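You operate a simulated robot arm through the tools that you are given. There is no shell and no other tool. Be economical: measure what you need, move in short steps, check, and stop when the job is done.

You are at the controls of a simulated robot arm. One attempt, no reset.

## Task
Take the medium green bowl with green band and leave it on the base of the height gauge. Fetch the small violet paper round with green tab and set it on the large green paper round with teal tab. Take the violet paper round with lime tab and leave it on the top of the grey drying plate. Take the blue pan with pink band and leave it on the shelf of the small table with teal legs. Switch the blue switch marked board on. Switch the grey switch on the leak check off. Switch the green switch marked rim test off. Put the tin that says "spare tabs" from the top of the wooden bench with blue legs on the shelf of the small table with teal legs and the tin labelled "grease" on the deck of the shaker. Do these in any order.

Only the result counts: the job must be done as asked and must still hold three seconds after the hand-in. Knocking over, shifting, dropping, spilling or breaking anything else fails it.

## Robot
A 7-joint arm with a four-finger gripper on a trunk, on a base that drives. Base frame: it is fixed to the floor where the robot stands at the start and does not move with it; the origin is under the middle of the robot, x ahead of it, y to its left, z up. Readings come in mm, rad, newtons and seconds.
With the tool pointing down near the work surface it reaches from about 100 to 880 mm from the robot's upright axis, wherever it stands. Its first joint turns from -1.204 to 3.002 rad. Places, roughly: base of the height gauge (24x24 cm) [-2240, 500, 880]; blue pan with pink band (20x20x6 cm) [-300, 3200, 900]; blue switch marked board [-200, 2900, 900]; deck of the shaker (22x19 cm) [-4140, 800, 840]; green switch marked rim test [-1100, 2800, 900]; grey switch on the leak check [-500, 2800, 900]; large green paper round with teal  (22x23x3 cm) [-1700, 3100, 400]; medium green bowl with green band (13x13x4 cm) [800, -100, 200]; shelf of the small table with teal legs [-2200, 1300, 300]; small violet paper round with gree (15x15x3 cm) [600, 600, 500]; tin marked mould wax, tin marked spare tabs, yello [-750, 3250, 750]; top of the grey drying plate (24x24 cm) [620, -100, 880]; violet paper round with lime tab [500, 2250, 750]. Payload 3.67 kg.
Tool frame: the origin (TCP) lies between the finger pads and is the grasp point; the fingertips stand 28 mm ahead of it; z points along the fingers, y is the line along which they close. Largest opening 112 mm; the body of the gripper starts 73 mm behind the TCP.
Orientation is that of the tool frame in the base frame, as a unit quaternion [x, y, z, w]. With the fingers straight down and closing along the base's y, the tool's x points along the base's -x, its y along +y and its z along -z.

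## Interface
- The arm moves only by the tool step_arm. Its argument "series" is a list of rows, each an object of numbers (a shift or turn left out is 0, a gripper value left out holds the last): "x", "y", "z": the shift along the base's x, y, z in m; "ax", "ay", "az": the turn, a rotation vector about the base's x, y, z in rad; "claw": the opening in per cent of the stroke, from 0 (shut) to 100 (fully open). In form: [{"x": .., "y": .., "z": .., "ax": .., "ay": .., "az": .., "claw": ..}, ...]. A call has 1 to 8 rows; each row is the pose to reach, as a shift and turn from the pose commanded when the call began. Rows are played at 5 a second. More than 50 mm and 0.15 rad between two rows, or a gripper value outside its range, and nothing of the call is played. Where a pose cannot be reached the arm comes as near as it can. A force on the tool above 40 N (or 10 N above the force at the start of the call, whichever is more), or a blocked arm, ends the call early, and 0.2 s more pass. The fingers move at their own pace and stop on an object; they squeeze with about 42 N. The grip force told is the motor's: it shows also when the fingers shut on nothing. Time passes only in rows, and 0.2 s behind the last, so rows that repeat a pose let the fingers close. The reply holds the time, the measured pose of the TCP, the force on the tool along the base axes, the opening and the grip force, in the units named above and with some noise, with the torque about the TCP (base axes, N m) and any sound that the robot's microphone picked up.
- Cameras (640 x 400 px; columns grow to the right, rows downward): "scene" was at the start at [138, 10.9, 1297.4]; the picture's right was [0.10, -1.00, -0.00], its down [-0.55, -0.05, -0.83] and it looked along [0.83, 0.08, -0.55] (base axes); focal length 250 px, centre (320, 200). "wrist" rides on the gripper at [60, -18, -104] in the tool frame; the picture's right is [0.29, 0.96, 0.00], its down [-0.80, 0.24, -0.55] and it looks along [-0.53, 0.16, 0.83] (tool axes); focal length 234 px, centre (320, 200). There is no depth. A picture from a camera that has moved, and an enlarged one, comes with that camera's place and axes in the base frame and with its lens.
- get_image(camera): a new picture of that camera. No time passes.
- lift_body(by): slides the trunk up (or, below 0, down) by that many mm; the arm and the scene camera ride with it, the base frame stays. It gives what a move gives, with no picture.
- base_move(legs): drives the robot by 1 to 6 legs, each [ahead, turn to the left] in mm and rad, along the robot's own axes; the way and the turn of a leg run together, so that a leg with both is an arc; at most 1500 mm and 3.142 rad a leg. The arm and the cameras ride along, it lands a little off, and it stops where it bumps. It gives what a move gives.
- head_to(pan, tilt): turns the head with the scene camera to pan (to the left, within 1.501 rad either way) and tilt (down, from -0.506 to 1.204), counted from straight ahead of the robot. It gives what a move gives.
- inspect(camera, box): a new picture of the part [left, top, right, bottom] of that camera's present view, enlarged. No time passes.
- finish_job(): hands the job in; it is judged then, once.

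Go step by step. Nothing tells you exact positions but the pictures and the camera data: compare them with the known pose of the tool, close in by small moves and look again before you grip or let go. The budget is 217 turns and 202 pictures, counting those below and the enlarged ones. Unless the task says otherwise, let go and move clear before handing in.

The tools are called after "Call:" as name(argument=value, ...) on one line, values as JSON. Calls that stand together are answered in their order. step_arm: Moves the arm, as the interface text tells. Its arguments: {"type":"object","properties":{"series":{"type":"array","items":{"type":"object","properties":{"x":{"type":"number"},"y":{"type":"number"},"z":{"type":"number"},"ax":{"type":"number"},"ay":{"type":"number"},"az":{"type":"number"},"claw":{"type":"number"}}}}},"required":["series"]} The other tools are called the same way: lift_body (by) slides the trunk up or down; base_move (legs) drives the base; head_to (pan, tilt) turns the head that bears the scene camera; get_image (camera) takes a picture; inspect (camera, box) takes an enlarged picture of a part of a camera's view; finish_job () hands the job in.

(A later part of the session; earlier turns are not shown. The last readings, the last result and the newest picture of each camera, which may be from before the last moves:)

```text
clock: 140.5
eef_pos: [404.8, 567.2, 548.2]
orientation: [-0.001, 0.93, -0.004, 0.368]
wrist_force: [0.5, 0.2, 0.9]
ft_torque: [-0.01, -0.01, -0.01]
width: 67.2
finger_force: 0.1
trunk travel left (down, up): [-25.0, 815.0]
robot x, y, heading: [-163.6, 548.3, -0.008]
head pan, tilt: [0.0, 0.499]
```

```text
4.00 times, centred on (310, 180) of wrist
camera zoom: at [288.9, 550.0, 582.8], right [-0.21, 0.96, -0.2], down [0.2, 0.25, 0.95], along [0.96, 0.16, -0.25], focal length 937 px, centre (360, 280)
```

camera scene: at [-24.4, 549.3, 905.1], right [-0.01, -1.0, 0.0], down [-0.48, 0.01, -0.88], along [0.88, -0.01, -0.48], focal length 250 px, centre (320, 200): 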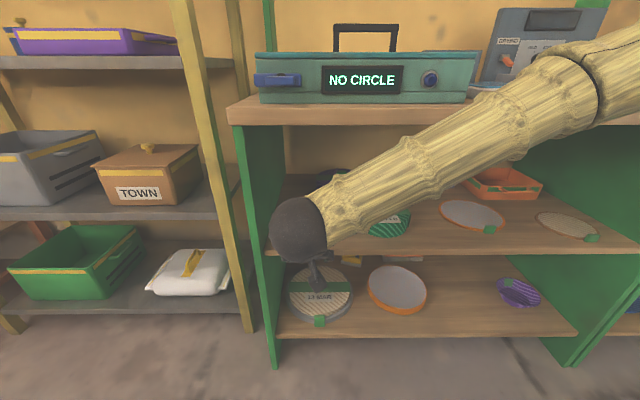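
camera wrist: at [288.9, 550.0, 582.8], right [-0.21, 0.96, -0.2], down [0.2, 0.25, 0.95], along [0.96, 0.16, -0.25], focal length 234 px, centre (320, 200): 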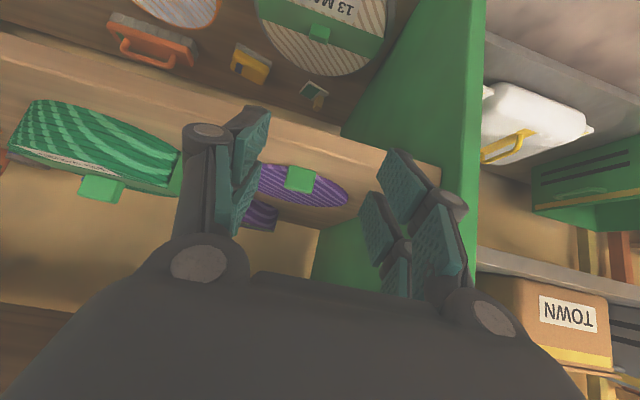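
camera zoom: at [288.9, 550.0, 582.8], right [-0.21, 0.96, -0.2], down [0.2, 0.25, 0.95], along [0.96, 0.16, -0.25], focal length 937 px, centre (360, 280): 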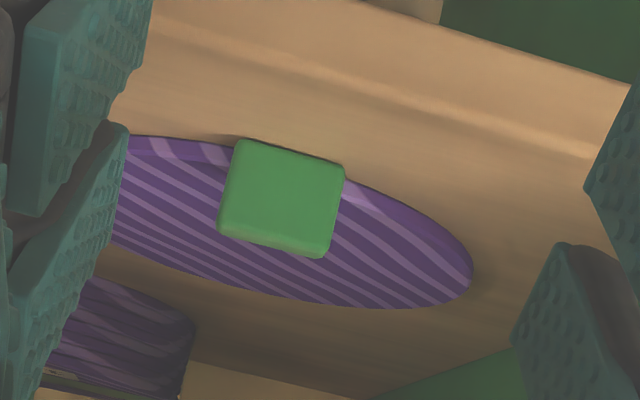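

The tab is upright on the near rim at ≈(503,563), z 502–527. I'll narrow the fingers and advance around it.

Call:
step_arm(series=[{"x": 0.03, "y": -0.003, "claw": 45}, {"x": 0.05, "y": -0.003}, {"x": 0.06, "y": -0.003}, {"x": 0.06, "y": -0.003}])

Call:
get_image(camera="wrist")

```text
clock: 141.5
eef_pos: [465.0, 562.9, 547.8]
orientation: [-0.002, 0.93, -0.003, 0.368]
wrist_force: [-0.7, 0.0, 0.9]
ft_torque: [0.03, 0.02, -0.04]
width: 50.4
finger_force: 0.2
trunk travel left (down, up): [-25.0, 815.0]
robot x, y, heading: [-165.0, 545.3, -0.011]
head pan, tilt: [0.0, 0.499]
```

```text
129 pictures are left
camera wrist: at [349.0, 546.5, 582.4], right [-0.21, 0.96, -0.2], down [0.2, 0.25, 0.95], along [0.96, 0.16, -0.25], focal length 234 px, centre (320, 200)
```

wrist: 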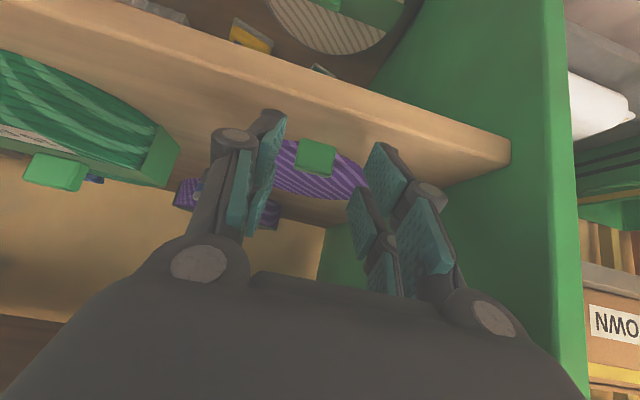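

Call:
step_arm(series=[{"x": 0.01, "z": -0.003}, {"x": 0.018, "z": -0.007}, {"x": 0.025, "z": -0.011}, {"x": 0.025, "z": -0.011}])

Call:
inspect(camera="wrist", box=[230, 90, 430, 230])

```text
clock: 142.5
eef_pos: [489.7, 564.2, 536.5]
orientation: [-0.001, 0.93, -0.004, 0.368]
wrist_force: [0.9, 0.2, 1.2]
ft_torque: [0.01, 0.02, 0.02]
width: 50.4
finger_force: 0.1
trunk travel left (down, up): [-25.0, 815.0]
robot x, y, heading: [-165.5, 550.1, -0.01]
head pan, tilt: [0.0, 0.499]
```

```text
2.86 times, centred on (330, 160) of wrist
camera zoom: at [373.8, 547.1, 571.9], right [-0.21, 0.96, -0.2], down [0.2, 0.25, 0.95], along [0.96, 0.16, -0.25], focal length 669 px, centre (291, 314)
```

zoom: 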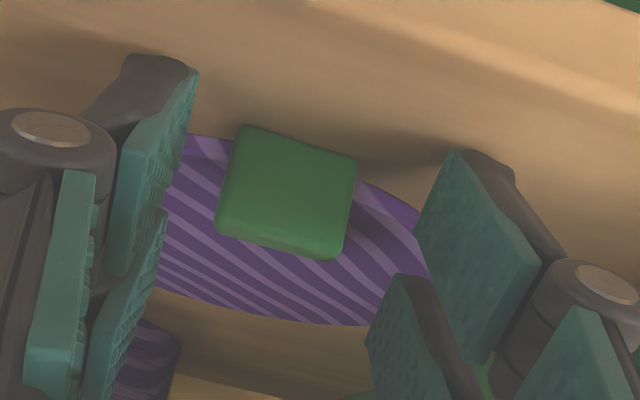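

Call:
step_arm(series=[{"claw": 25}, {"claw": 0}, {"claw": 0}, {"claw": 0}])

Call:
inspect(camera="wrist", box=[230, 90, 430, 230])

```text
clock: 143.5
eef_pos: [489.8, 563.8, 537.2]
orientation: [-0.001, 0.93, -0.004, 0.368]
wrist_force: [-0.3, 0.9, -0.1]
ft_torque: [0.01, -0.02, -0.01]
width: 26.5
finger_force: 42.3
trunk travel left (down, up): [-25.0, 815.0]
robot x, y, heading: [-167.1, 551.0, -0.011]
head pan, tilt: [0.0, 0.499]
```

```text
2.86 times, centred on (330, 160) of wrist
camera zoom: at [373.8, 547.2, 572.0], right [-0.21, 0.96, -0.2], down [0.2, 0.25, 0.95], along [0.96, 0.16, -0.25], focal length 669 px, centre (291, 314)
```

zoom: 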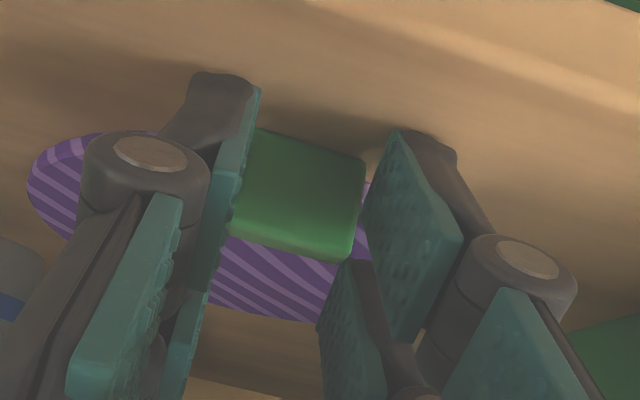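

Tab gripped (26.5 mm). Lift and back out.

Call:
step_arm(series=[{"z": 0.02}, {"z": 0.04}, {"z": 0.06}, {"z": 0.06}])

Call:
base_move(legs=[[-300, 0]])

Call:
get_image(camera="wrist")

Call:
get_image(camera="scene")

```text
clock: 144.5
eef_pos: [489.4, 564.5, 595.9]
orientation: [-0.002, 0.93, -0.003, 0.368]
wrist_force: [-0.3, 0.5, 0.3]
ft_torque: [0.04, -0.02, -0.03]
width: 26.5
finger_force: 41.8
trunk travel left (down, up): [-25.0, 815.0]
robot x, y, heading: [-167.1, 549.2, -0.01]
head pan, tilt: [0.0, 0.499]
```

```text
clock: 146.6
eef_pos: [191.5, 566.7, 596.9]
orientation: [0.001, 0.93, -0.004, 0.368]
wrist_force: [-0.7, 1.1, -0.2]
ft_torque: [-0.05, 0.01, -0.01]
width: 26.4
finger_force: 41.7
trunk travel left (down, up): [-25.0, 815.0]
robot x, y, heading: [-460.8, 552.3, -0.014]
head pan, tilt: [0.0, 0.499]
```

```text
126 pictures are left
camera wrist: at [75.4, 549.2, 631.6], right [-0.21, 0.96, -0.2], down [0.2, 0.25, 0.95], along [0.96, 0.15, -0.25], focal length 234 px, centre (320, 200)
```

wrist: 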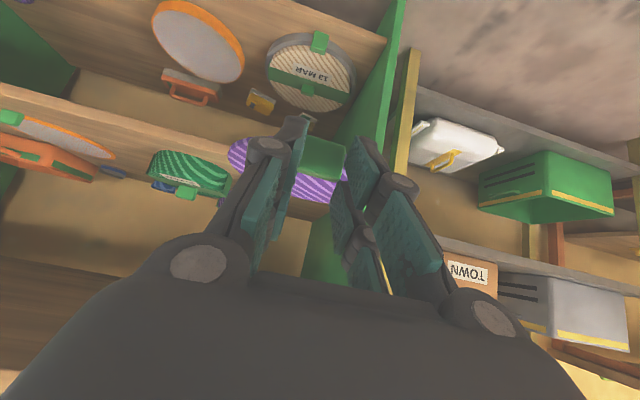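

```text
125 pictures are left
camera scene: at [-323.2, 552.7, 905.1], right [-0.02, -1.0, 0.0], down [-0.48, 0.01, -0.88], along [0.88, -0.01, -0.48], focal length 250 px, centre (320, 200)
```

scene: 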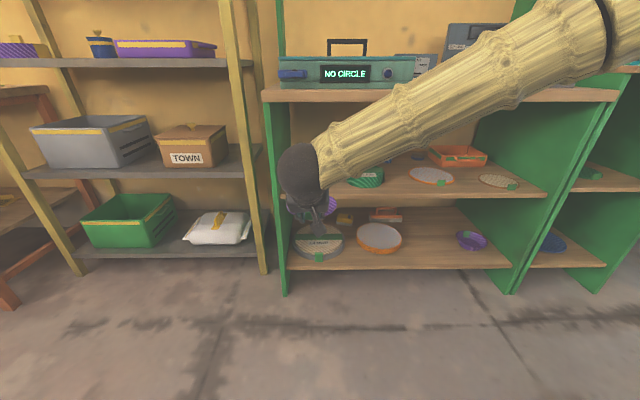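

Disc held level. Turn left toward the far wall and drive, with trunk raised to survey.

Call:
lift_body(by=350)

Call:
base_move(legs=[[0, 1.585], [900, 0]])

Call:
head_to(pan=0.0, tilt=0.35)

Call:
get_image(camera="scene")

Call:
head_to(pan=0.8, tilt=0.35)

Call:
get_image(camera="scene")

Call:
head_to(pan=-0.8, tilt=0.35)

Call:
get_image(camera="scene")

```text
clock: 150.0
eef_pos: [191.1, 566.5, 946.6]
orientation: [0.001, 0.93, -0.004, 0.368]
wrist_force: [0.8, 0.0, -0.2]
ft_torque: [0.03, 0.02, 0.0]
width: 26.4
finger_force: 41.9
trunk travel left (down, up): [-375.0, 465.0]
robot x, y, heading: [-464.7, 558.3, -0.013]
head pan, tilt: [0.0, 0.499]
```

```text
clock: 158.6
eef_pos: [-485.2, 2110.7, 946.5]
orientation: [0.661, -0.654, -0.258, -0.261]
wrist_force: [-0.3, 0.2, 0.0]
ft_torque: [-0.04, 0.0, -0.04]
width: 26.2
finger_force: 42.2
trunk travel left (down, up): [-375.0, 465.0]
robot x, y, heading: [-463.6, 1456.6, 1.568]
head pan, tilt: [0.0, 0.499]
```

```text
clock: 159.3
eef_pos: [-485.9, 2109.7, 947.1]
orientation: [0.661, -0.653, -0.259, -0.262]
wrist_force: [0.3, -0.1, -0.4]
ft_torque: [-0.03, 0.03, 0.01]
width: 26.6
finger_force: 41.9
trunk travel left (down, up): [-375.0, 465.0]
robot x, y, heading: [-464.1, 1455.6, 1.574]
head pan, tilt: [0.0, 0.351]
```

```text
124 pictures are left
camera scene: at [-463.4, 1600.7, 1268.7], right [1.0, 0.0, 0.0], down [0.0, -0.34, -0.94], along [0.0, 0.94, -0.34], focal length 250 px, centre (320, 200)
```

scene: 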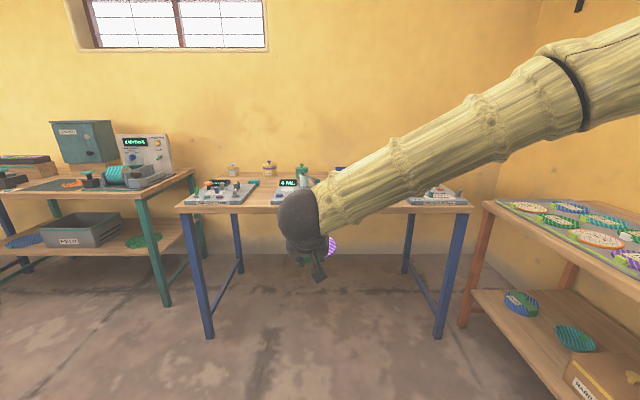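

```text
clock: 160.4
eef_pos: [-485.1, 2109.8, 946.8]
orientation: [0.661, -0.654, -0.259, -0.262]
wrist_force: [0.2, -0.3, -0.2]
ft_torque: [-0.03, -0.01, -0.02]
width: 26.2
finger_force: 41.6
trunk travel left (down, up): [-375.0, 465.0]
robot x, y, heading: [-463.1, 1453.3, 1.565]
head pan, tilt: [0.799, 0.351]
```

```text
123 pictures are left
camera scene: at [-530.1, 1572.8, 1268.8], right [0.7, 0.71, 0.0], down [0.25, -0.24, -0.94], along [-0.67, 0.66, -0.34], focal length 250 px, centre (320, 200)
```

scene: 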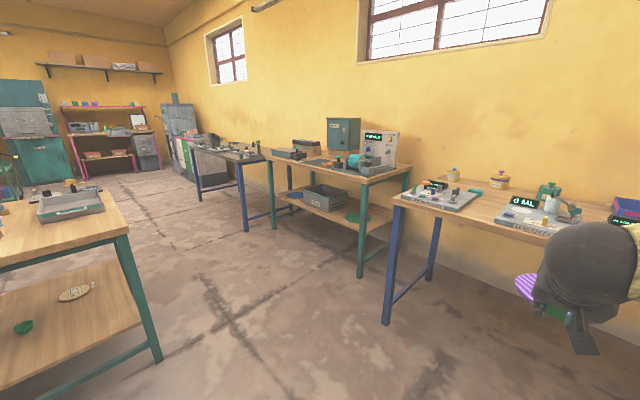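

```text
clock: 162.1
eef_pos: [-485.2, 2109.6, 946.5]
orientation: [0.661, -0.654, -0.259, -0.262]
wrist_force: [0.8, 0.0, 0.4]
ft_torque: [-0.01, 0.0, -0.03]
width: 26.2
finger_force: 42.0
trunk travel left (down, up): [-375.0, 465.0]
robot x, y, heading: [-461.4, 1456.6, 1.57]
head pan, tilt: [-0.799, 0.351]
```

```text
122 pictures are left
camera scene: at [-396.7, 1572.4, 1268.7], right [0.7, -0.72, 0.0], down [-0.25, -0.24, -0.94], along [0.67, 0.65, -0.34], focal length 250 px, centre (320, 200)
```

scene: 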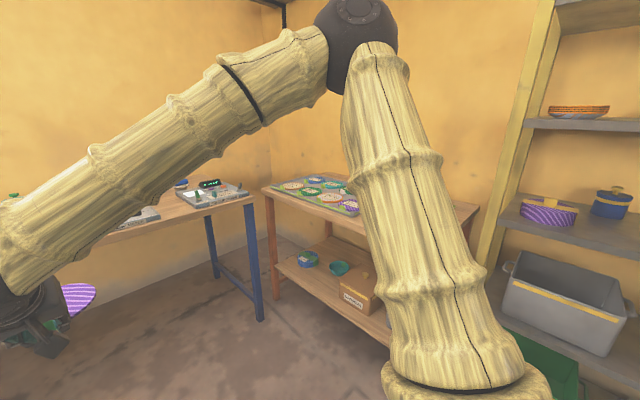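

I can see the teal table with the large green round on its shelf (≈[-1730,3110]) and the small teal-legged table at left. I'll raise, drive diagonally to in front of the teal table and look at its shelf.

Call:
lift_body(by=300)

Call:
base_move(legs=[[0, 1.13], [1350, 0], [0, -1.13]])

Call:
head_to(pan=0.3, tilt=0.7)

Call:
get_image(camera="scene")

```text
clock: 165.1
eef_pos: [-485.3, 2109.9, 1245.6]
orientation: [0.662, -0.654, -0.258, -0.261]
wrist_force: [-0.1, -1.2, -0.3]
ft_torque: [0.01, 0.03, 0.01]
width: 26.4
finger_force: 41.7
trunk travel left (down, up): [-675.0, 165.0]
robot x, y, heading: [-462.6, 1455.1, 1.572]
head pan, tilt: [-0.799, 0.351]
```

```text
clock: 177.6
eef_pos: [-1704.4, 2695.4, 1246.6]
orientation: [0.659, -0.656, -0.258, -0.263]
wrist_force: [-0.1, 0.7, 0.1]
ft_torque: [0.02, 0.03, 0.02]
width: 26.4
finger_force: 42.3
trunk travel left (down, up): [-675.0, 165.0]
robot x, y, heading: [-1686.4, 2040.0, 1.565]
head pan, tilt: [-0.799, 0.351]
```

```text
clock: 178.9
eef_pos: [-1703.8, 2695.6, 1247.1]
orientation: [0.659, -0.656, -0.258, -0.263]
wrist_force: [0.4, 0.0, -0.2]
ft_torque: [0.02, 0.02, 0.03]
width: 26.3
finger_force: 41.6
trunk travel left (down, up): [-675.0, 165.0]
robot x, y, heading: [-1687.5, 2043.8, 1.559]
head pan, tilt: [0.3, 0.7]
```

```text
121 pictures are left
camera scene: at [-1710.6, 2175.0, 1537.4], right [0.96, 0.29, 0.0], down [0.18, -0.62, -0.77], along [-0.22, 0.73, -0.64], focal length 250 px, centre (320, 200)
```

scene: 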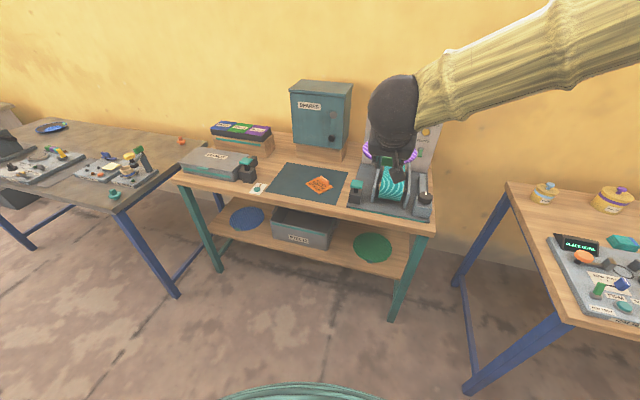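

Back up 220, lower to shelf level, and view the shelf.

Call:
base_move(legs=[[-220, 0]])

Call:
lift_body(by=-400)

Call:
lift_body(by=-270)

Call:
head_to(pan=0.0, tilt=0.45)

Call:
get_image(camera="scene")

Call:
get_image(camera="wrist")

```text
clock: 180.4
eef_pos: [-1714.3, 2532.3, 1245.7]
orientation: [0.668, -0.647, -0.257, -0.262]
wrist_force: [-0.9, -0.5, -0.8]
ft_torque: [-0.04, -0.09, -0.05]
width: 26.4
finger_force: 41.8
trunk travel left (down, up): [-675.0, 165.0]
robot x, y, heading: [-1640.2, 1881.1, 1.621]
head pan, tilt: [0.3, 0.7]
stopped in leg 1: the robot was blocked; the commanded pose is now the measured one
```

```text
clock: 184.3
eef_pos: [-1705.2, 2531.8, 846.2]
orientation: [0.667, -0.648, -0.261, -0.261]
wrist_force: [-0.9, -0.4, -0.1]
ft_torque: [0.0, -0.02, 0.0]
width: 26.4
finger_force: 42.2
trunk travel left (down, up): [-275.0, 565.0]
robot x, y, heading: [-1644.0, 1879.4, 1.62]
head pan, tilt: [0.3, 0.7]
```

```text
clock: 187.0
eef_pos: [-1704.9, 2532.0, 577.3]
orientation: [0.667, -0.648, -0.26, -0.26]
wrist_force: [0.2, -0.5, 0.3]
ft_torque: [0.02, 0.0, -0.01]
width: 26.7
finger_force: 42.2
trunk travel left (down, up): [-5.0, 835.0]
robot x, y, heading: [-1648.3, 1879.9, 1.619]
head pan, tilt: [0.3, 0.7]
```

```text
clock: 187.8
eef_pos: [-1704.7, 2532.6, 576.8]
orientation: [0.667, -0.648, -0.26, -0.261]
wrist_force: [0.4, 0.4, -0.1]
ft_torque: [-0.02, -0.01, -0.02]
width: 26.4
finger_force: 41.6
trunk travel left (down, up): [-5.0, 835.0]
robot x, y, heading: [-1643.9, 1878.2, 1.619]
head pan, tilt: [0.0, 0.45]
```

```text
120 pictures are left
camera scene: at [-1651.3, 2023.5, 889.5], right [1.0, 0.05, 0.0], down [0.02, -0.44, -0.9], along [-0.04, 0.9, -0.44], focal length 250 px, centre (320, 200)
```

scene: 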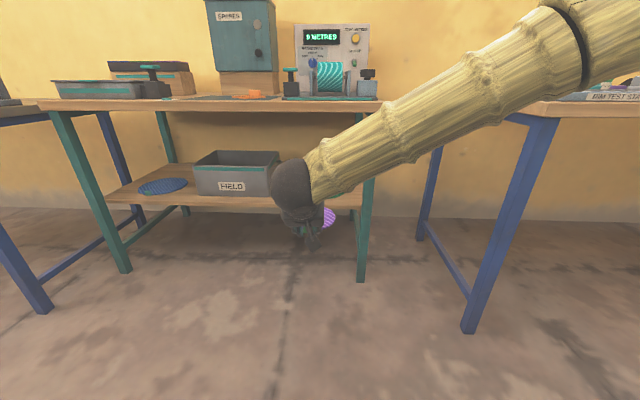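

```text
119 pictures are left
camera wrist: at [-1685.1, 2417.7, 611.5], right [-0.95, -0.23, -0.21], down [-0.26, 0.2, 0.95], along [-0.18, 0.95, -0.25], focal length 234 px, centre (320, 200)
```

wrist: 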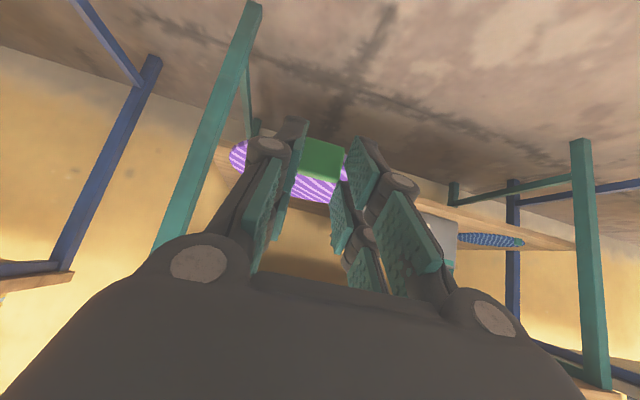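

Shelf surface ≈386, front edge y≈2996. I'll drive forward part way and look with the wrist camera.

Call:
base_move(legs=[[300, -0.04]])

Call:
get_image(camera="wrist")

Call:
get_image(camera="scene")

```text
clock: 189.9
eef_pos: [-1684.9, 2832.5, 576.0]
orientation: [-0.653, 0.662, 0.254, 0.266]
wrist_force: [0.3, 0.2, 0.2]
ft_torque: [-0.04, -0.01, 0.01]
width: 26.1
finger_force: 41.9
trunk travel left (down, up): [-5.0, 835.0]
robot x, y, heading: [-1651.7, 2178.2, 1.576]
head pan, tilt: [0.0, 0.45]
```

```text
118 pictures are left
camera wrist: at [-1670.0, 2717.7, 611.5], right [-0.96, -0.19, -0.21], down [-0.25, 0.21, 0.95], along [-0.14, 0.96, -0.25], focal length 234 px, centre (320, 200)
```

wrist: 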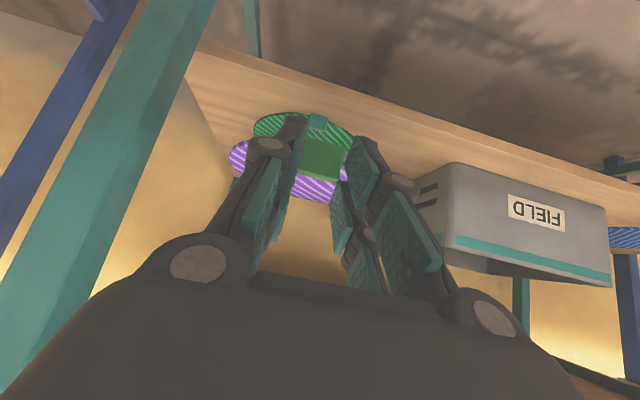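

```text
117 pictures are left
camera scene: at [-1653.1, 2322.4, 889.5], right [1.0, 0.0, 0.0], down [0.0, -0.44, -0.9], along [0.0, 0.9, -0.44], focal length 250 px, centre (320, 200)
```

scene: 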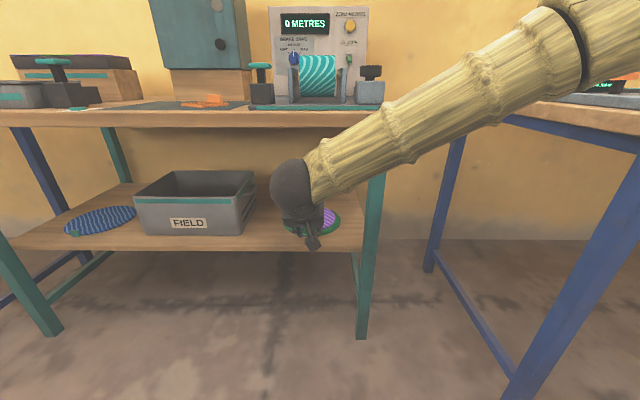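

The large green round's center is about (-1685,3150) with its teal tab on the near side. To avoid the table edge with the forearm I'll extend the arm rather than drive.

Call:
step_arm(series=[{"y": 0.03, "z": -0.01}, {"y": 0.06, "z": -0.02}, {"y": 0.09, "z": -0.03}, {"y": 0.12, "z": -0.04}, {"y": 0.14, "z": -0.05}, {"y": 0.14, "z": -0.05}])

Call:
get_image(camera="scene")

Call:
get_image(camera="wrist")

```text
clock: 191.3
eef_pos: [-1684.3, 2973.3, 526.6]
orientation: [-0.653, 0.662, 0.253, 0.267]
wrist_force: [0.4, 0.2, -0.4]
ft_torque: [-0.01, 0.0, -0.01]
width: 26.5
finger_force: 41.8
trunk travel left (down, up): [-5.0, 835.0]
robot x, y, heading: [-1651.5, 2177.5, 1.575]
head pan, tilt: [0.0, 0.45]
```

```text
116 pictures are left
camera scene: at [-1653.1, 2322.5, 889.5], right [1.0, 0.0, 0.0], down [0.0, -0.44, -0.9], along [0.0, 0.9, -0.44], focal length 250 px, centre (320, 200)
```

scene: 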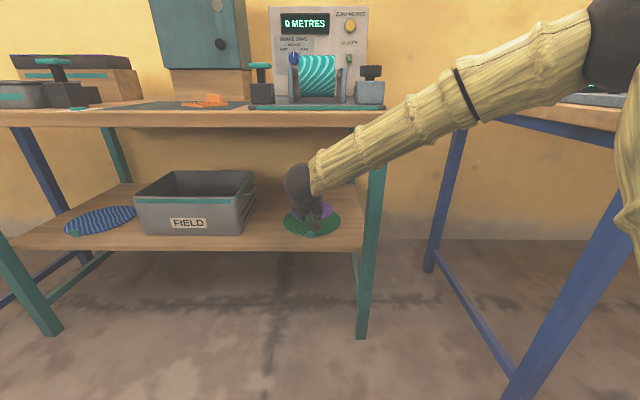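

```text
115 pictures are left
camera wrist: at [-1670.0, 2857.3, 561.3], right [-0.96, -0.19, -0.21], down [-0.25, 0.21, 0.95], along [-0.14, 0.96, -0.25], focal length 234 px, centre (320, 200)
```

wrist: 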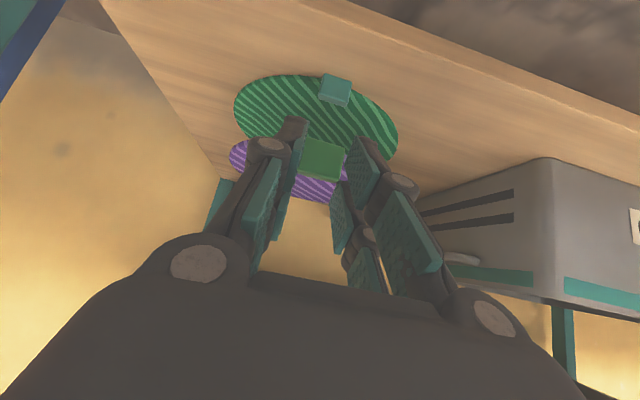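

Extending straight would bring the forearm into the table edge. I'll retract and reposition the robot further left with a heading of about 1.15, so the elbow stays clear.

Call:
step_arm(series=[{"y": -0.03, "z": 0.01}, {"y": -0.06, "z": 0.02}, {"y": -0.09, "z": 0.03}, {"y": -0.12, "z": 0.04}, {"y": -0.14, "z": 0.05}, {"y": -0.14, "z": 0.05}])

Call:
base_move(legs=[[-130, 0], [0, -1.77]])

Call:
head_to(pan=1.5, tilt=0.45)

Call:
get_image(camera="scene")

```text
clock: 192.7
eef_pos: [-1684.4, 2832.4, 577.5]
orientation: [-0.653, 0.662, 0.254, 0.266]
wrist_force: [0.4, 0.2, -0.2]
ft_torque: [-0.01, -0.01, 0.01]
width: 26.3
finger_force: 42.0
trunk travel left (down, up): [-5.0, 835.0]
robot x, y, heading: [-1653.1, 2176.6, 1.576]
head pan, tilt: [0.0, 0.45]
```

```text
clock: 198.2
eef_pos: [-1002.4, 1949.7, 575.3]
orientation: [0.099, 0.925, -0.046, 0.365]
wrist_force: [-0.6, 0.1, -0.1]
ft_torque: [-0.01, 0.0, -0.02]
width: 26.4
finger_force: 42.2
trunk travel left (down, up): [-5.0, 835.0]
robot x, y, heading: [-1652.0, 2044.9, -0.196]
head pan, tilt: [0.0, 0.45]
```

```text
clock: 199.8
eef_pos: [-1003.5, 1949.4, 576.5]
orientation: [0.1, 0.924, -0.046, 0.365]
wrist_force: [-0.5, -0.7, -0.4]
ft_torque: [-0.01, 0.03, -0.01]
width: 26.2
finger_force: 41.8
trunk travel left (down, up): [-5.0, 835.0]
robot x, y, heading: [-1651.0, 2048.5, -0.195]
head pan, tilt: [1.499, 0.45]
```

```text
114 pictures are left
camera scene: at [-1578.7, 2128.5, 889.6], right [0.96, -0.26, 0.0], down [-0.12, -0.42, -0.9], along [0.24, 0.87, -0.43], focal length 250 px, centre (320, 200)
```

scene: 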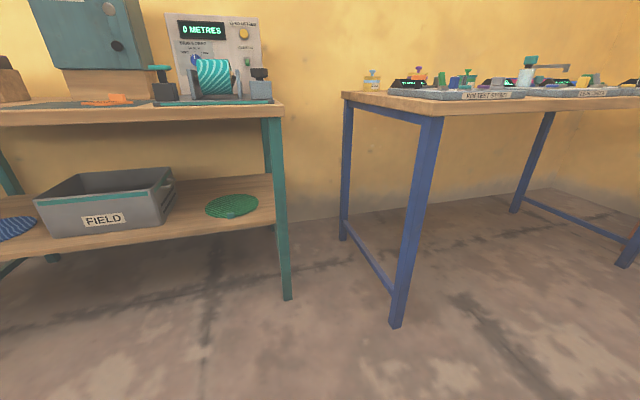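

Clear view: round with its tab on the near side. Two wrist views triangulate the teal tab to y≈3044, z≈405, so center ≈(-1688,3152). Now reposition.

Call:
base_move(legs=[[-430, 0], [0, 1.36]])

Call:
head_to(pan=0.0, tilt=0.45)

Call:
get_image(camera="scene")

```text
clock: 205.8
eef_pos: [-1841.5, 2745.0, 576.0]
orientation: [-0.504, 0.781, 0.195, 0.313]
wrist_force: [-0.5, -0.4, -0.4]
ft_torque: [-0.01, 0.01, -0.01]
width: 26.1
finger_force: 42.0
trunk travel left (down, up): [-5.0, 835.0]
robot x, y, heading: [-2072.5, 2131.3, 1.164]
head pan, tilt: [1.499, 0.45]
```

```text
clock: 207.4
eef_pos: [-1841.4, 2743.8, 574.7]
orientation: [-0.504, 0.781, 0.195, 0.313]
wrist_force: [-0.1, -0.1, 0.4]
ft_torque: [0.01, 0.01, -0.02]
width: 26.4
finger_force: 41.5
trunk travel left (down, up): [-5.0, 835.0]
robot x, y, heading: [-2073.8, 2131.0, 1.164]
head pan, tilt: [0.0, 0.45]
```

```text
113 pictures are left
camera scene: at [-2016.5, 2263.4, 889.5], right [0.92, -0.4, 0.0], down [-0.17, -0.4, -0.9], along [0.36, 0.83, -0.44], focal length 250 px, centre (320, 200)
```

scene: 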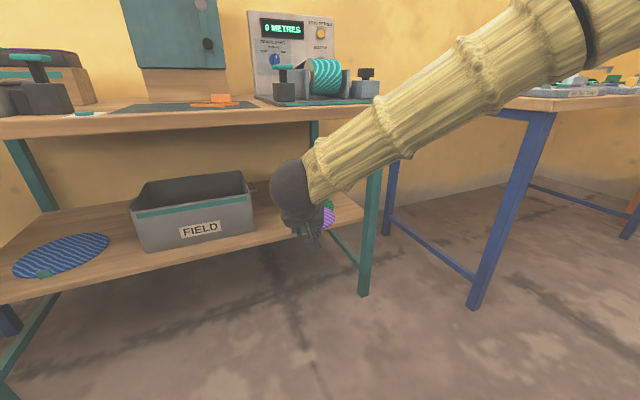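

Call:
base_move(legs=[[150, 0]])

Call:
step_arm(series=[{"x": 0.014, "y": 0.04, "z": -0.01}, {"x": 0.028, "y": 0.08, "z": -0.02}, {"x": 0.04, "y": 0.11, "z": -0.04}, {"x": 0.045, "y": 0.13, "z": -0.06}, {"x": 0.045, "y": 0.13, "z": -0.06}])

Call:
get_image(camera="wrist")

Call:
get_image(camera="scene")

```text
clock: 208.8
eef_pos: [-1781.4, 2883.4, 576.5]
orientation: [-0.504, 0.781, 0.194, 0.313]
wrist_force: [0.0, 0.7, -0.2]
ft_torque: [0.01, 0.03, -0.02]
width: 26.4
finger_force: 41.7
trunk travel left (down, up): [-5.0, 835.0]
robot x, y, heading: [-2014.4, 2269.7, 1.168]
head pan, tilt: [0.0, 0.45]
```

```text
clock: 210.0
eef_pos: [-1735.6, 3013.3, 515.0]
orientation: [-0.504, 0.782, 0.194, 0.312]
wrist_force: [0.9, 0.5, -0.3]
ft_torque: [0.01, -0.02, 0.0]
width: 26.5
finger_force: 42.0
trunk travel left (down, up): [-5.0, 835.0]
robot x, y, heading: [-2009.2, 2268.6, 1.165]
head pan, tilt: [0.0, 0.45]
```

```text
112 pictures are left
camera wrist: at [-1768.3, 2901.0, 550.4], right [-0.96, 0.21, -0.21], down [-0.14, 0.29, 0.95], along [0.26, 0.94, -0.25], focal length 234 px, centre (320, 200)
```

wrist: 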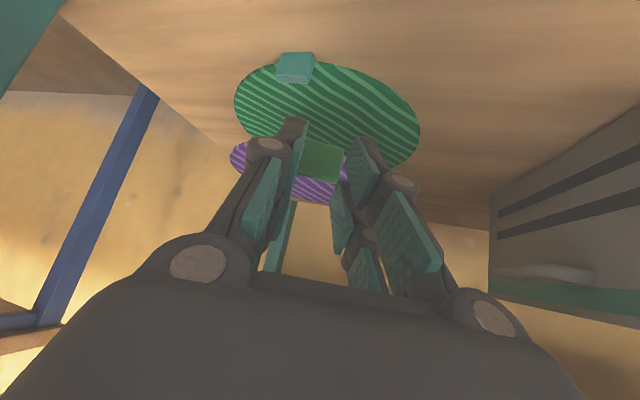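

```text
111 pictures are left
camera scene: at [-1956.4, 2402.5, 889.5], right [0.92, -0.4, 0.0], down [-0.17, -0.4, -0.9], along [0.36, 0.83, -0.44], focal length 250 px, centre (320, 200)
```

scene: 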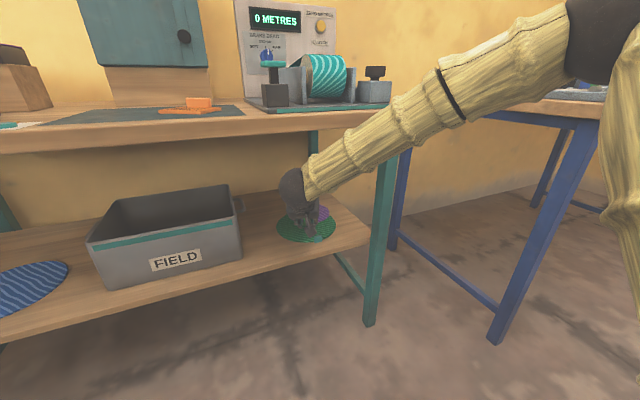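

Aligned; the violet disc should center at ≈(-1690,3135). Shift over and descend.

Call:
step_arm(series=[{"x": 0.007, "y": 0.02}, {"x": 0.013, "y": 0.041}, {"x": 0.013, "y": 0.041, "z": -0.02}, {"x": 0.013, "y": 0.041, "z": -0.04}, {"x": 0.013, "y": 0.041, "z": -0.055}, {"x": 0.013, "y": 0.041, "z": -0.055}])

Call:
get_image(camera="wrist")

Call:
get_image(camera="scene")

```text
clock: 211.4
eef_pos: [-1722.5, 3053.3, 460.3]
orientation: [-0.503, 0.782, 0.195, 0.313]
wrist_force: [0.3, 0.5, -0.7]
ft_torque: [0.02, 0.0, 0.0]
width: 26.6
finger_force: 41.7
trunk travel left (down, up): [-5.0, 835.0]
robot x, y, heading: [-2013.4, 2270.0, 1.163]
head pan, tilt: [0.0, 0.45]
```

```text
110 pictures are left
camera wrist: at [-1755.8, 2942.5, 495.2], right [-0.96, 0.21, -0.21], down [-0.14, 0.29, 0.95], along [0.25, 0.94, -0.25], focal length 234 px, centre (320, 200)
```

wrist: 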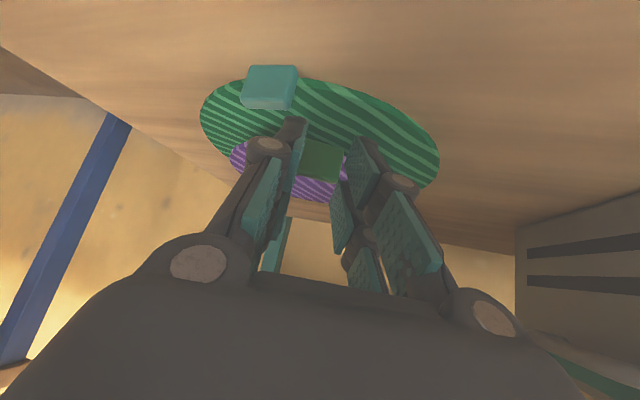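

```text
109 pictures are left
camera scene: at [-1956.5, 2402.4, 889.5], right [0.92, -0.4, 0.0], down [-0.17, -0.4, -0.9], along [0.36, 0.83, -0.44], focal length 250 px, centre (320, 200)
```

scene: 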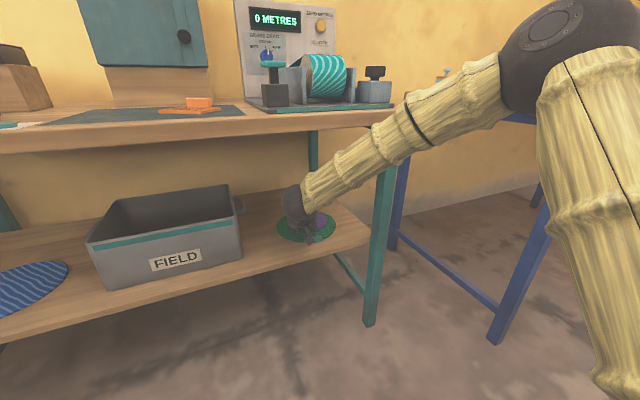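

Call:
inspect(camera="scene", box=[260, 170, 380, 260])

Call:
step_arm(series=[{"z": -0.006}, {"z": -0.012}, {"z": -0.018}, {"z": -0.022}, {"z": -0.022}])

Call:
get_image(camera="wrist")

```text
4.44 times, centred on (320, 215) of scene
camera zoom: at [-1956.5, 2402.4, 889.5], right [0.92, -0.4, 0.0], down [-0.17, -0.4, -0.9], along [0.36, 0.83, -0.44], focal length 1113 px, centre (320, 133)
```

zoom: 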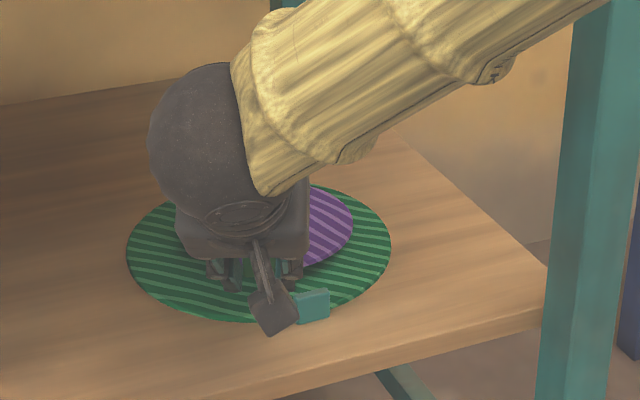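

```text
clock: 212.6
eef_pos: [-1722.9, 3054.9, 442.5]
orientation: [-0.504, 0.781, 0.196, 0.313]
wrist_force: [0.9, -1.6, 20.3]
ft_torque: [0.77, -0.22, -0.07]
width: 26.6
finger_force: 42.5
trunk travel left (down, up): [-5.0, 835.0]
robot x, y, heading: [-2011.8, 2270.1, 1.163]
head pan, tilt: [0.0, 0.45]
```

```text
107 pictures are left
camera wrist: at [-1755.6, 2942.7, 476.5], right [-0.96, 0.21, -0.21], down [-0.14, 0.28, 0.95], along [0.26, 0.94, -0.24], focal length 234 px, centre (320, 200)
```

wrist: 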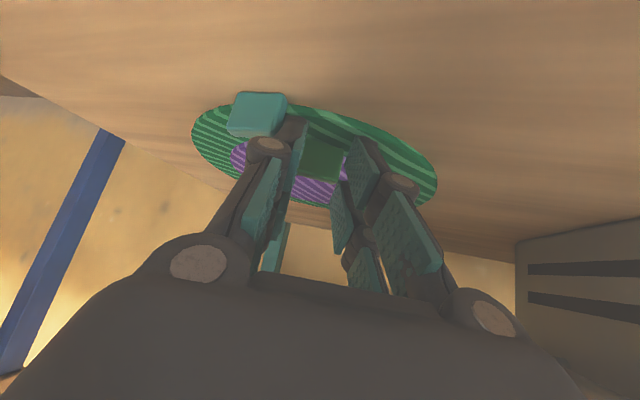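

Contact is made. I'll open slightly and retract along the tool axis, upward.

Call:
step_arm(series=[{"z": 0.002, "claw": 28}, {"z": 0.002, "claw": 30}, {"z": 0.002, "claw": 30}, {"z": 0.018, "claw": 30}, {"z": 0.038, "y": -0.008}, {"z": 0.06, "x": -0.01, "y": -0.03}, {"z": 0.08, "x": -0.02, "y": -0.06}])

Call:
get_image(camera="wrist")

Call:
inspect(camera="scene", box=[260, 170, 380, 260])

```text
clock: 214.2
eef_pos: [-1743.3, 2994.0, 518.3]
orientation: [-0.505, 0.781, 0.194, 0.312]
wrist_force: [-0.4, -0.6, -0.4]
ft_torque: [0.0, -0.04, 0.02]
width: 33.4
finger_force: 0.0
trunk travel left (down, up): [-5.0, 835.0]
robot x, y, heading: [-2012.6, 2269.7, 1.164]
head pan, tilt: [0.0, 0.45]
```

```text
106 pictures are left
camera wrist: at [-1775.8, 2882.0, 553.7], right [-0.96, 0.21, -0.21], down [-0.14, 0.29, 0.95], along [0.25, 0.93, -0.25], focal length 234 px, centre (320, 200)
```

wrist: 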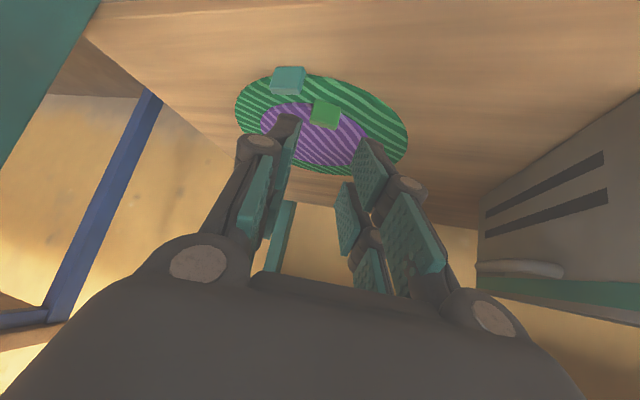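

```text
4.44 times, centred on (320, 215) of scene
camera zoom: at [-1956.4, 2402.9, 889.4], right [0.92, -0.4, 0.0], down [-0.17, -0.4, -0.9], along [0.36, 0.83, -0.44], focal length 1113 px, centre (320, 133)
```

zoom: 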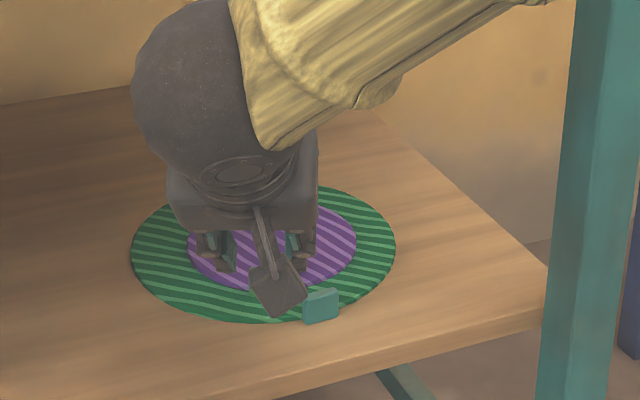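

The violet round rests well inside the green one. Now I retract, raise, and drive to the blue-legged bench.

Call:
base_move(legs=[[-150, 0]])

Call:
step_arm(series=[{"x": -0.015, "y": -0.04}, {"x": -0.03, "y": -0.08}, {"x": -0.045, "y": -0.12}, {"x": -0.06, "y": -0.16}, {"x": -0.06, "y": -0.16}])

Call:
lift_body(by=400)

Call:
lift_body(by=250)

Call:
base_move(legs=[[0, -1.16], [1450, 0], [0, 1.57]])

Call:
head_to(pan=0.0, tilt=0.6)

Call:
get_image(camera="scene")

```text
clock: 215.5
eef_pos: [-1802.1, 2855.2, 519.9]
orientation: [-0.503, 0.782, 0.194, 0.313]
wrist_force: [-0.2, 0.4, -0.1]
ft_torque: [0.01, -0.02, -0.01]
width: 33.5
finger_force: 0.1
trunk travel left (down, up): [-5.0, 835.0]
robot x, y, heading: [-2073.0, 2132.6, 1.164]
head pan, tilt: [0.0, 0.45]
```

```text
clock: 216.7
eef_pos: [-1862.3, 2695.2, 519.9]
orientation: [-0.503, 0.782, 0.194, 0.313]
wrist_force: [-0.1, -0.1, -0.6]
ft_torque: [0.02, 0.01, -0.02]
width: 33.7
finger_force: 0.0
trunk travel left (down, up): [-5.0, 835.0]
robot x, y, heading: [-2072.1, 2134.1, 1.163]
head pan, tilt: [0.0, 0.45]
```

```text
clock: 220.6
eef_pos: [-1863.3, 2696.3, 919.4]
orientation: [-0.503, 0.782, 0.194, 0.313]
wrist_force: [-0.6, 0.8, 0.6]
ft_torque: [0.03, 0.02, 0.01]
width: 33.8
finger_force: 0.1
trunk travel left (down, up): [-405.0, 435.0]
robot x, y, heading: [-2070.9, 2128.1, 1.164]
head pan, tilt: [0.0, 0.45]
```

```text
clock: 223.2
eef_pos: [-1862.4, 2695.3, 1169.4]
orientation: [-0.503, 0.782, 0.194, 0.313]
wrist_force: [0.6, 0.1, 0.8]
ft_torque: [0.01, -0.01, 0.05]
width: 33.6
finger_force: 0.1
trunk travel left (down, up): [-655.0, 185.0]
robot x, y, heading: [-2077.3, 2132.2, 1.164]
head pan, tilt: [0.0, 0.45]
```

```text
clock: 237.1
eef_pos: [-664.6, 2722.4, 1169.1]
orientation: [-0.651, 0.664, 0.254, 0.267]
wrist_force: [0.4, 1.0, -0.1]
ft_torque: [0.01, 0.01, 0.0]
width: 33.4
finger_force: 0.0
trunk travel left (down, up): [-655.0, 185.0]
robot x, y, heading: [-632.0, 2122.5, 1.573]
head pan, tilt: [0.0, 0.45]
```

```text
clock: 237.8
eef_pos: [-665.3, 2723.2, 1169.3]
orientation: [-0.651, 0.664, 0.253, 0.266]
wrist_force: [0.3, -0.5, 0.6]
ft_torque: [0.03, -0.03, 0.01]
width: 33.6
finger_force: 0.0
trunk travel left (down, up): [-655.0, 185.0]
robot x, y, heading: [-632.3, 2123.4, 1.567]
head pan, tilt: [0.0, 0.6]
```

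```text
104 pictures are left
camera scene: at [-634.1, 2262.2, 1526.0], right [1.0, 0.0, 0.0], down [0.0, -0.56, -0.83], along [0.0, 0.83, -0.56], focal length 250 px, centre (320, 200)
```

scene: 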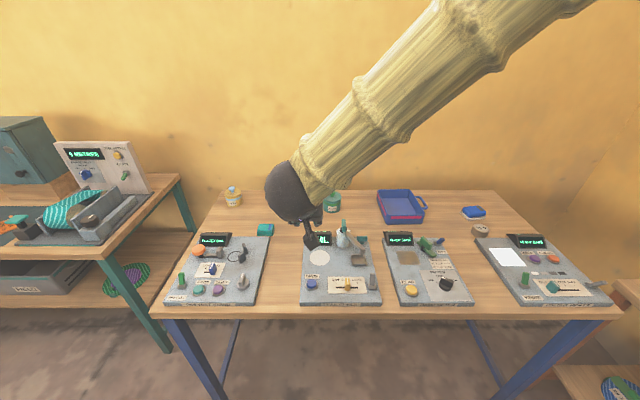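

I see four boards on the bench, plus tins at the back left and the blue pan. Zooming to read labels.

Call:
inspect(camera="scene", box=[150, 180, 290, 310])

Call:
inspect(camera="scene", box=[290, 180, 400, 310])

Call:
inspect(camera="scene", box=[370, 180, 490, 310])

Call:
inspect(camera="scene", box=[460, 190, 620, 310])

```text
3.08 times, centred on (220, 245) of scene
camera zoom: at [-634.1, 2262.2, 1526.0], right [1.0, 0.0, 0.0], down [0.0, -0.56, -0.83], along [0.0, 0.83, -0.56], focal length 770 px, centre (628, 62)
```

zoom: 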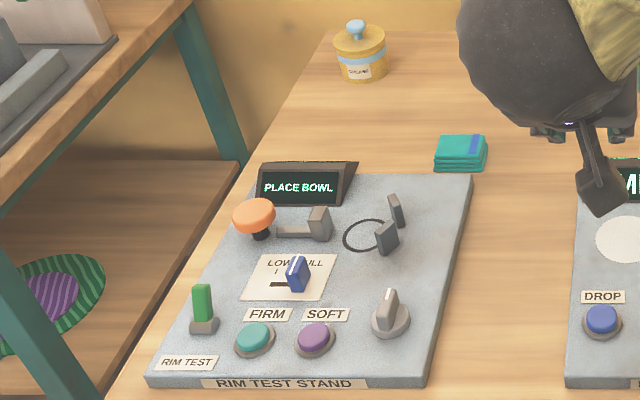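

```text
3.08 times, centred on (345, 245) of scene
camera zoom: at [-634.1, 2262.2, 1526.0], right [1.0, 0.0, 0.0], down [0.0, -0.56, -0.83], along [0.0, 0.83, -0.56], focal length 770 px, centre (243, 62)
```

zoom: 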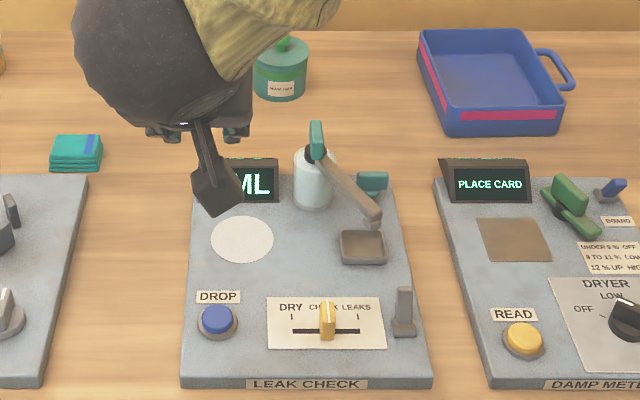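

```text
3.08 times, centred on (430, 245) of scene
camera zoom: at [-634.1, 2262.2, 1526.0], right [1.0, 0.0, 0.0], down [0.0, -0.56, -0.83], along [0.0, 0.83, -0.56], focal length 770 px, centre (-18, 62)
```

zoom: 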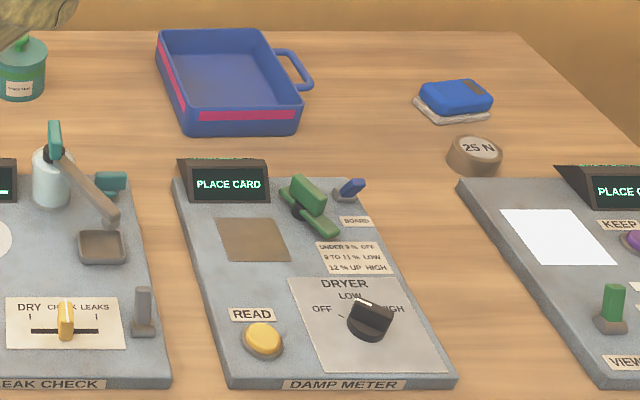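

```text
3.33 times, centred on (540, 250) of scene
camera zoom: at [-634.1, 2262.2, 1526.0], right [1.0, 0.0, 0.0], down [0.0, -0.56, -0.83], along [0.0, 0.83, -0.56], focal length 834 px, centre (-413, 33)
```

zoom: 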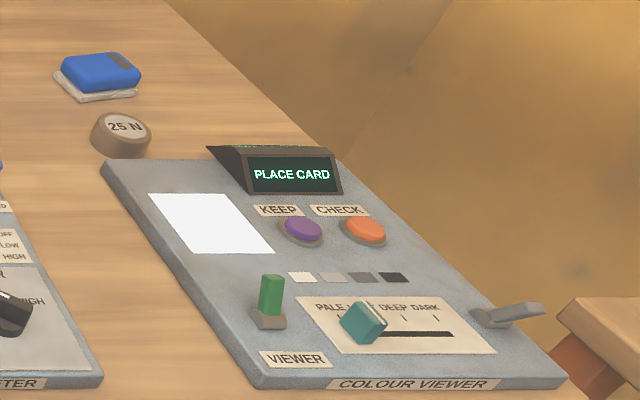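

Labels are clear: grease/mould wax/spare tabs tins at the back, blue pan, and levers. I'll point the tool down and use the wrist camera for close looks at the levers.

Call:
step_arm(series=[{"ax": -0.13, "y": -0.02}, {"ax": -0.26, "y": -0.04}, {"ax": -0.39, "y": -0.06}, {"ax": -0.52, "y": -0.08}, {"ax": -0.65, "y": -0.1}, {"ax": -0.754, "y": -0.1}, {"ax": -0.754, "y": -0.1, "claw": 0}])

Call:
get_image(camera="scene")

Call:
get_image(camera="wrist")

```text
clock: 239.4
eef_pos: [-664.6, 2621.7, 1169.1]
orientation: [-0.704, 0.71, -0.009, 0.008]
wrist_force: [-0.3, -0.1, 0.3]
ft_torque: [0.04, 0.01, 0.02]
width: 0.0
finger_force: 35.9
trunk travel left (down, up): [-655.0, 185.0]
robot x, y, heading: [-631.5, 2123.8, 1.566]
head pan, tilt: [0.0, 0.6]
```

```text
99 pictures are left
camera scene: at [-634.6, 2260.8, 1526.2], right [1.0, 0.0, 0.0], down [0.0, -0.56, -0.83], along [0.0, 0.83, -0.56], focal length 250 px, centre (320, 200)
```

scene: 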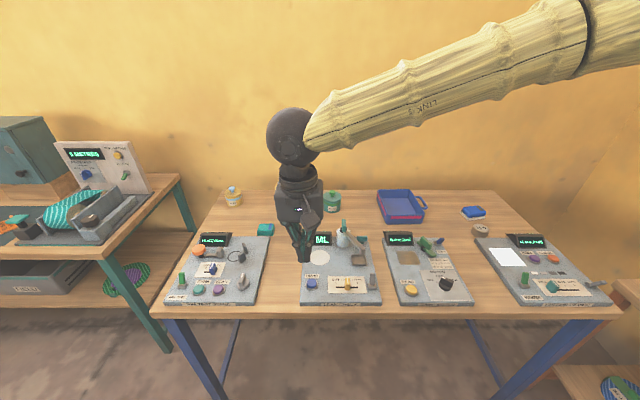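

```text
98 pictures are left
camera wrist: at [-651.0, 2561.7, 1274.4], right [-0.96, -0.28, -0.02], down [-0.25, 0.8, 0.55], along [-0.13, 0.53, -0.84], focal length 234 px, centre (320, 200)
```

wrist: 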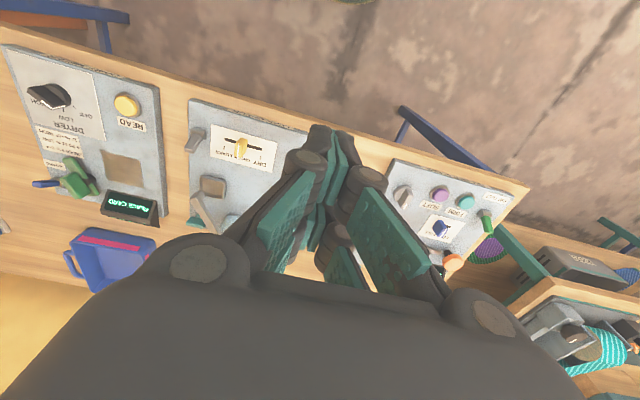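

Call:
inspect(camera="wrist", box=[150, 90, 310, 190])

Call:
inspect(camera="wrist", box=[390, 160, 520, 260])

Call:
inspect(camera="wrist", box=[10, 110, 130, 220])

```text
4.00 times, centred on (230, 140) of wrist
camera zoom: at [-651.0, 2561.7, 1274.4], right [-0.96, -0.28, -0.02], down [-0.25, 0.8, 0.55], along [-0.13, 0.53, -0.84], focal length 937 px, centre (680, 440)
```

zoom: 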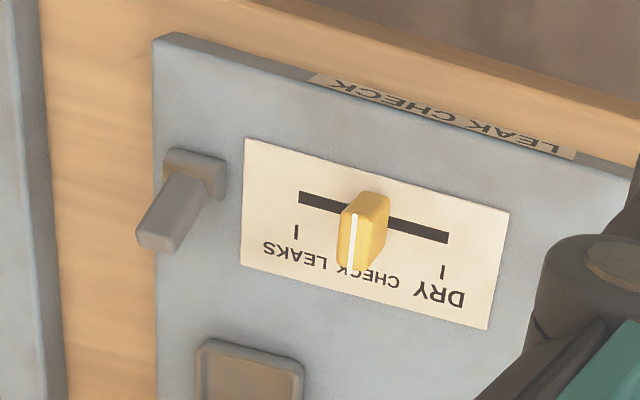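

```text
4.00 times, centred on (455, 210) of wrist
camera zoom: at [-651.0, 2561.7, 1274.4], right [-0.96, -0.28, -0.02], down [-0.25, 0.8, 0.55], along [-0.13, 0.53, -0.84], focal length 937 px, centre (-220, 160)
```

zoom: 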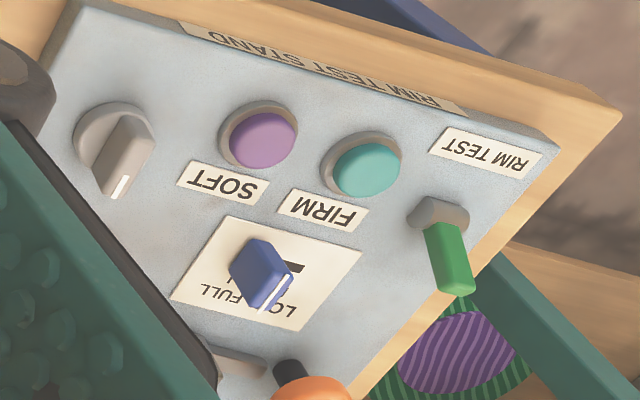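

```text
3.64 times, centred on (70, 165) of wrist
camera zoom: at [-651.0, 2561.7, 1274.4], right [-0.96, -0.28, -0.02], down [-0.25, 0.8, 0.55], along [-0.13, 0.53, -0.84], focal length 852 px, centre (1229, 327)
```

zoom: 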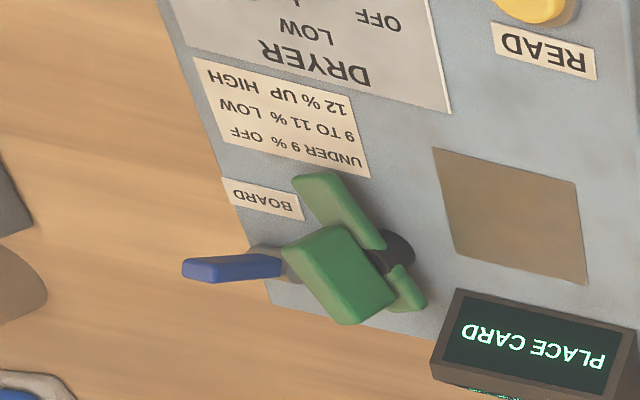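

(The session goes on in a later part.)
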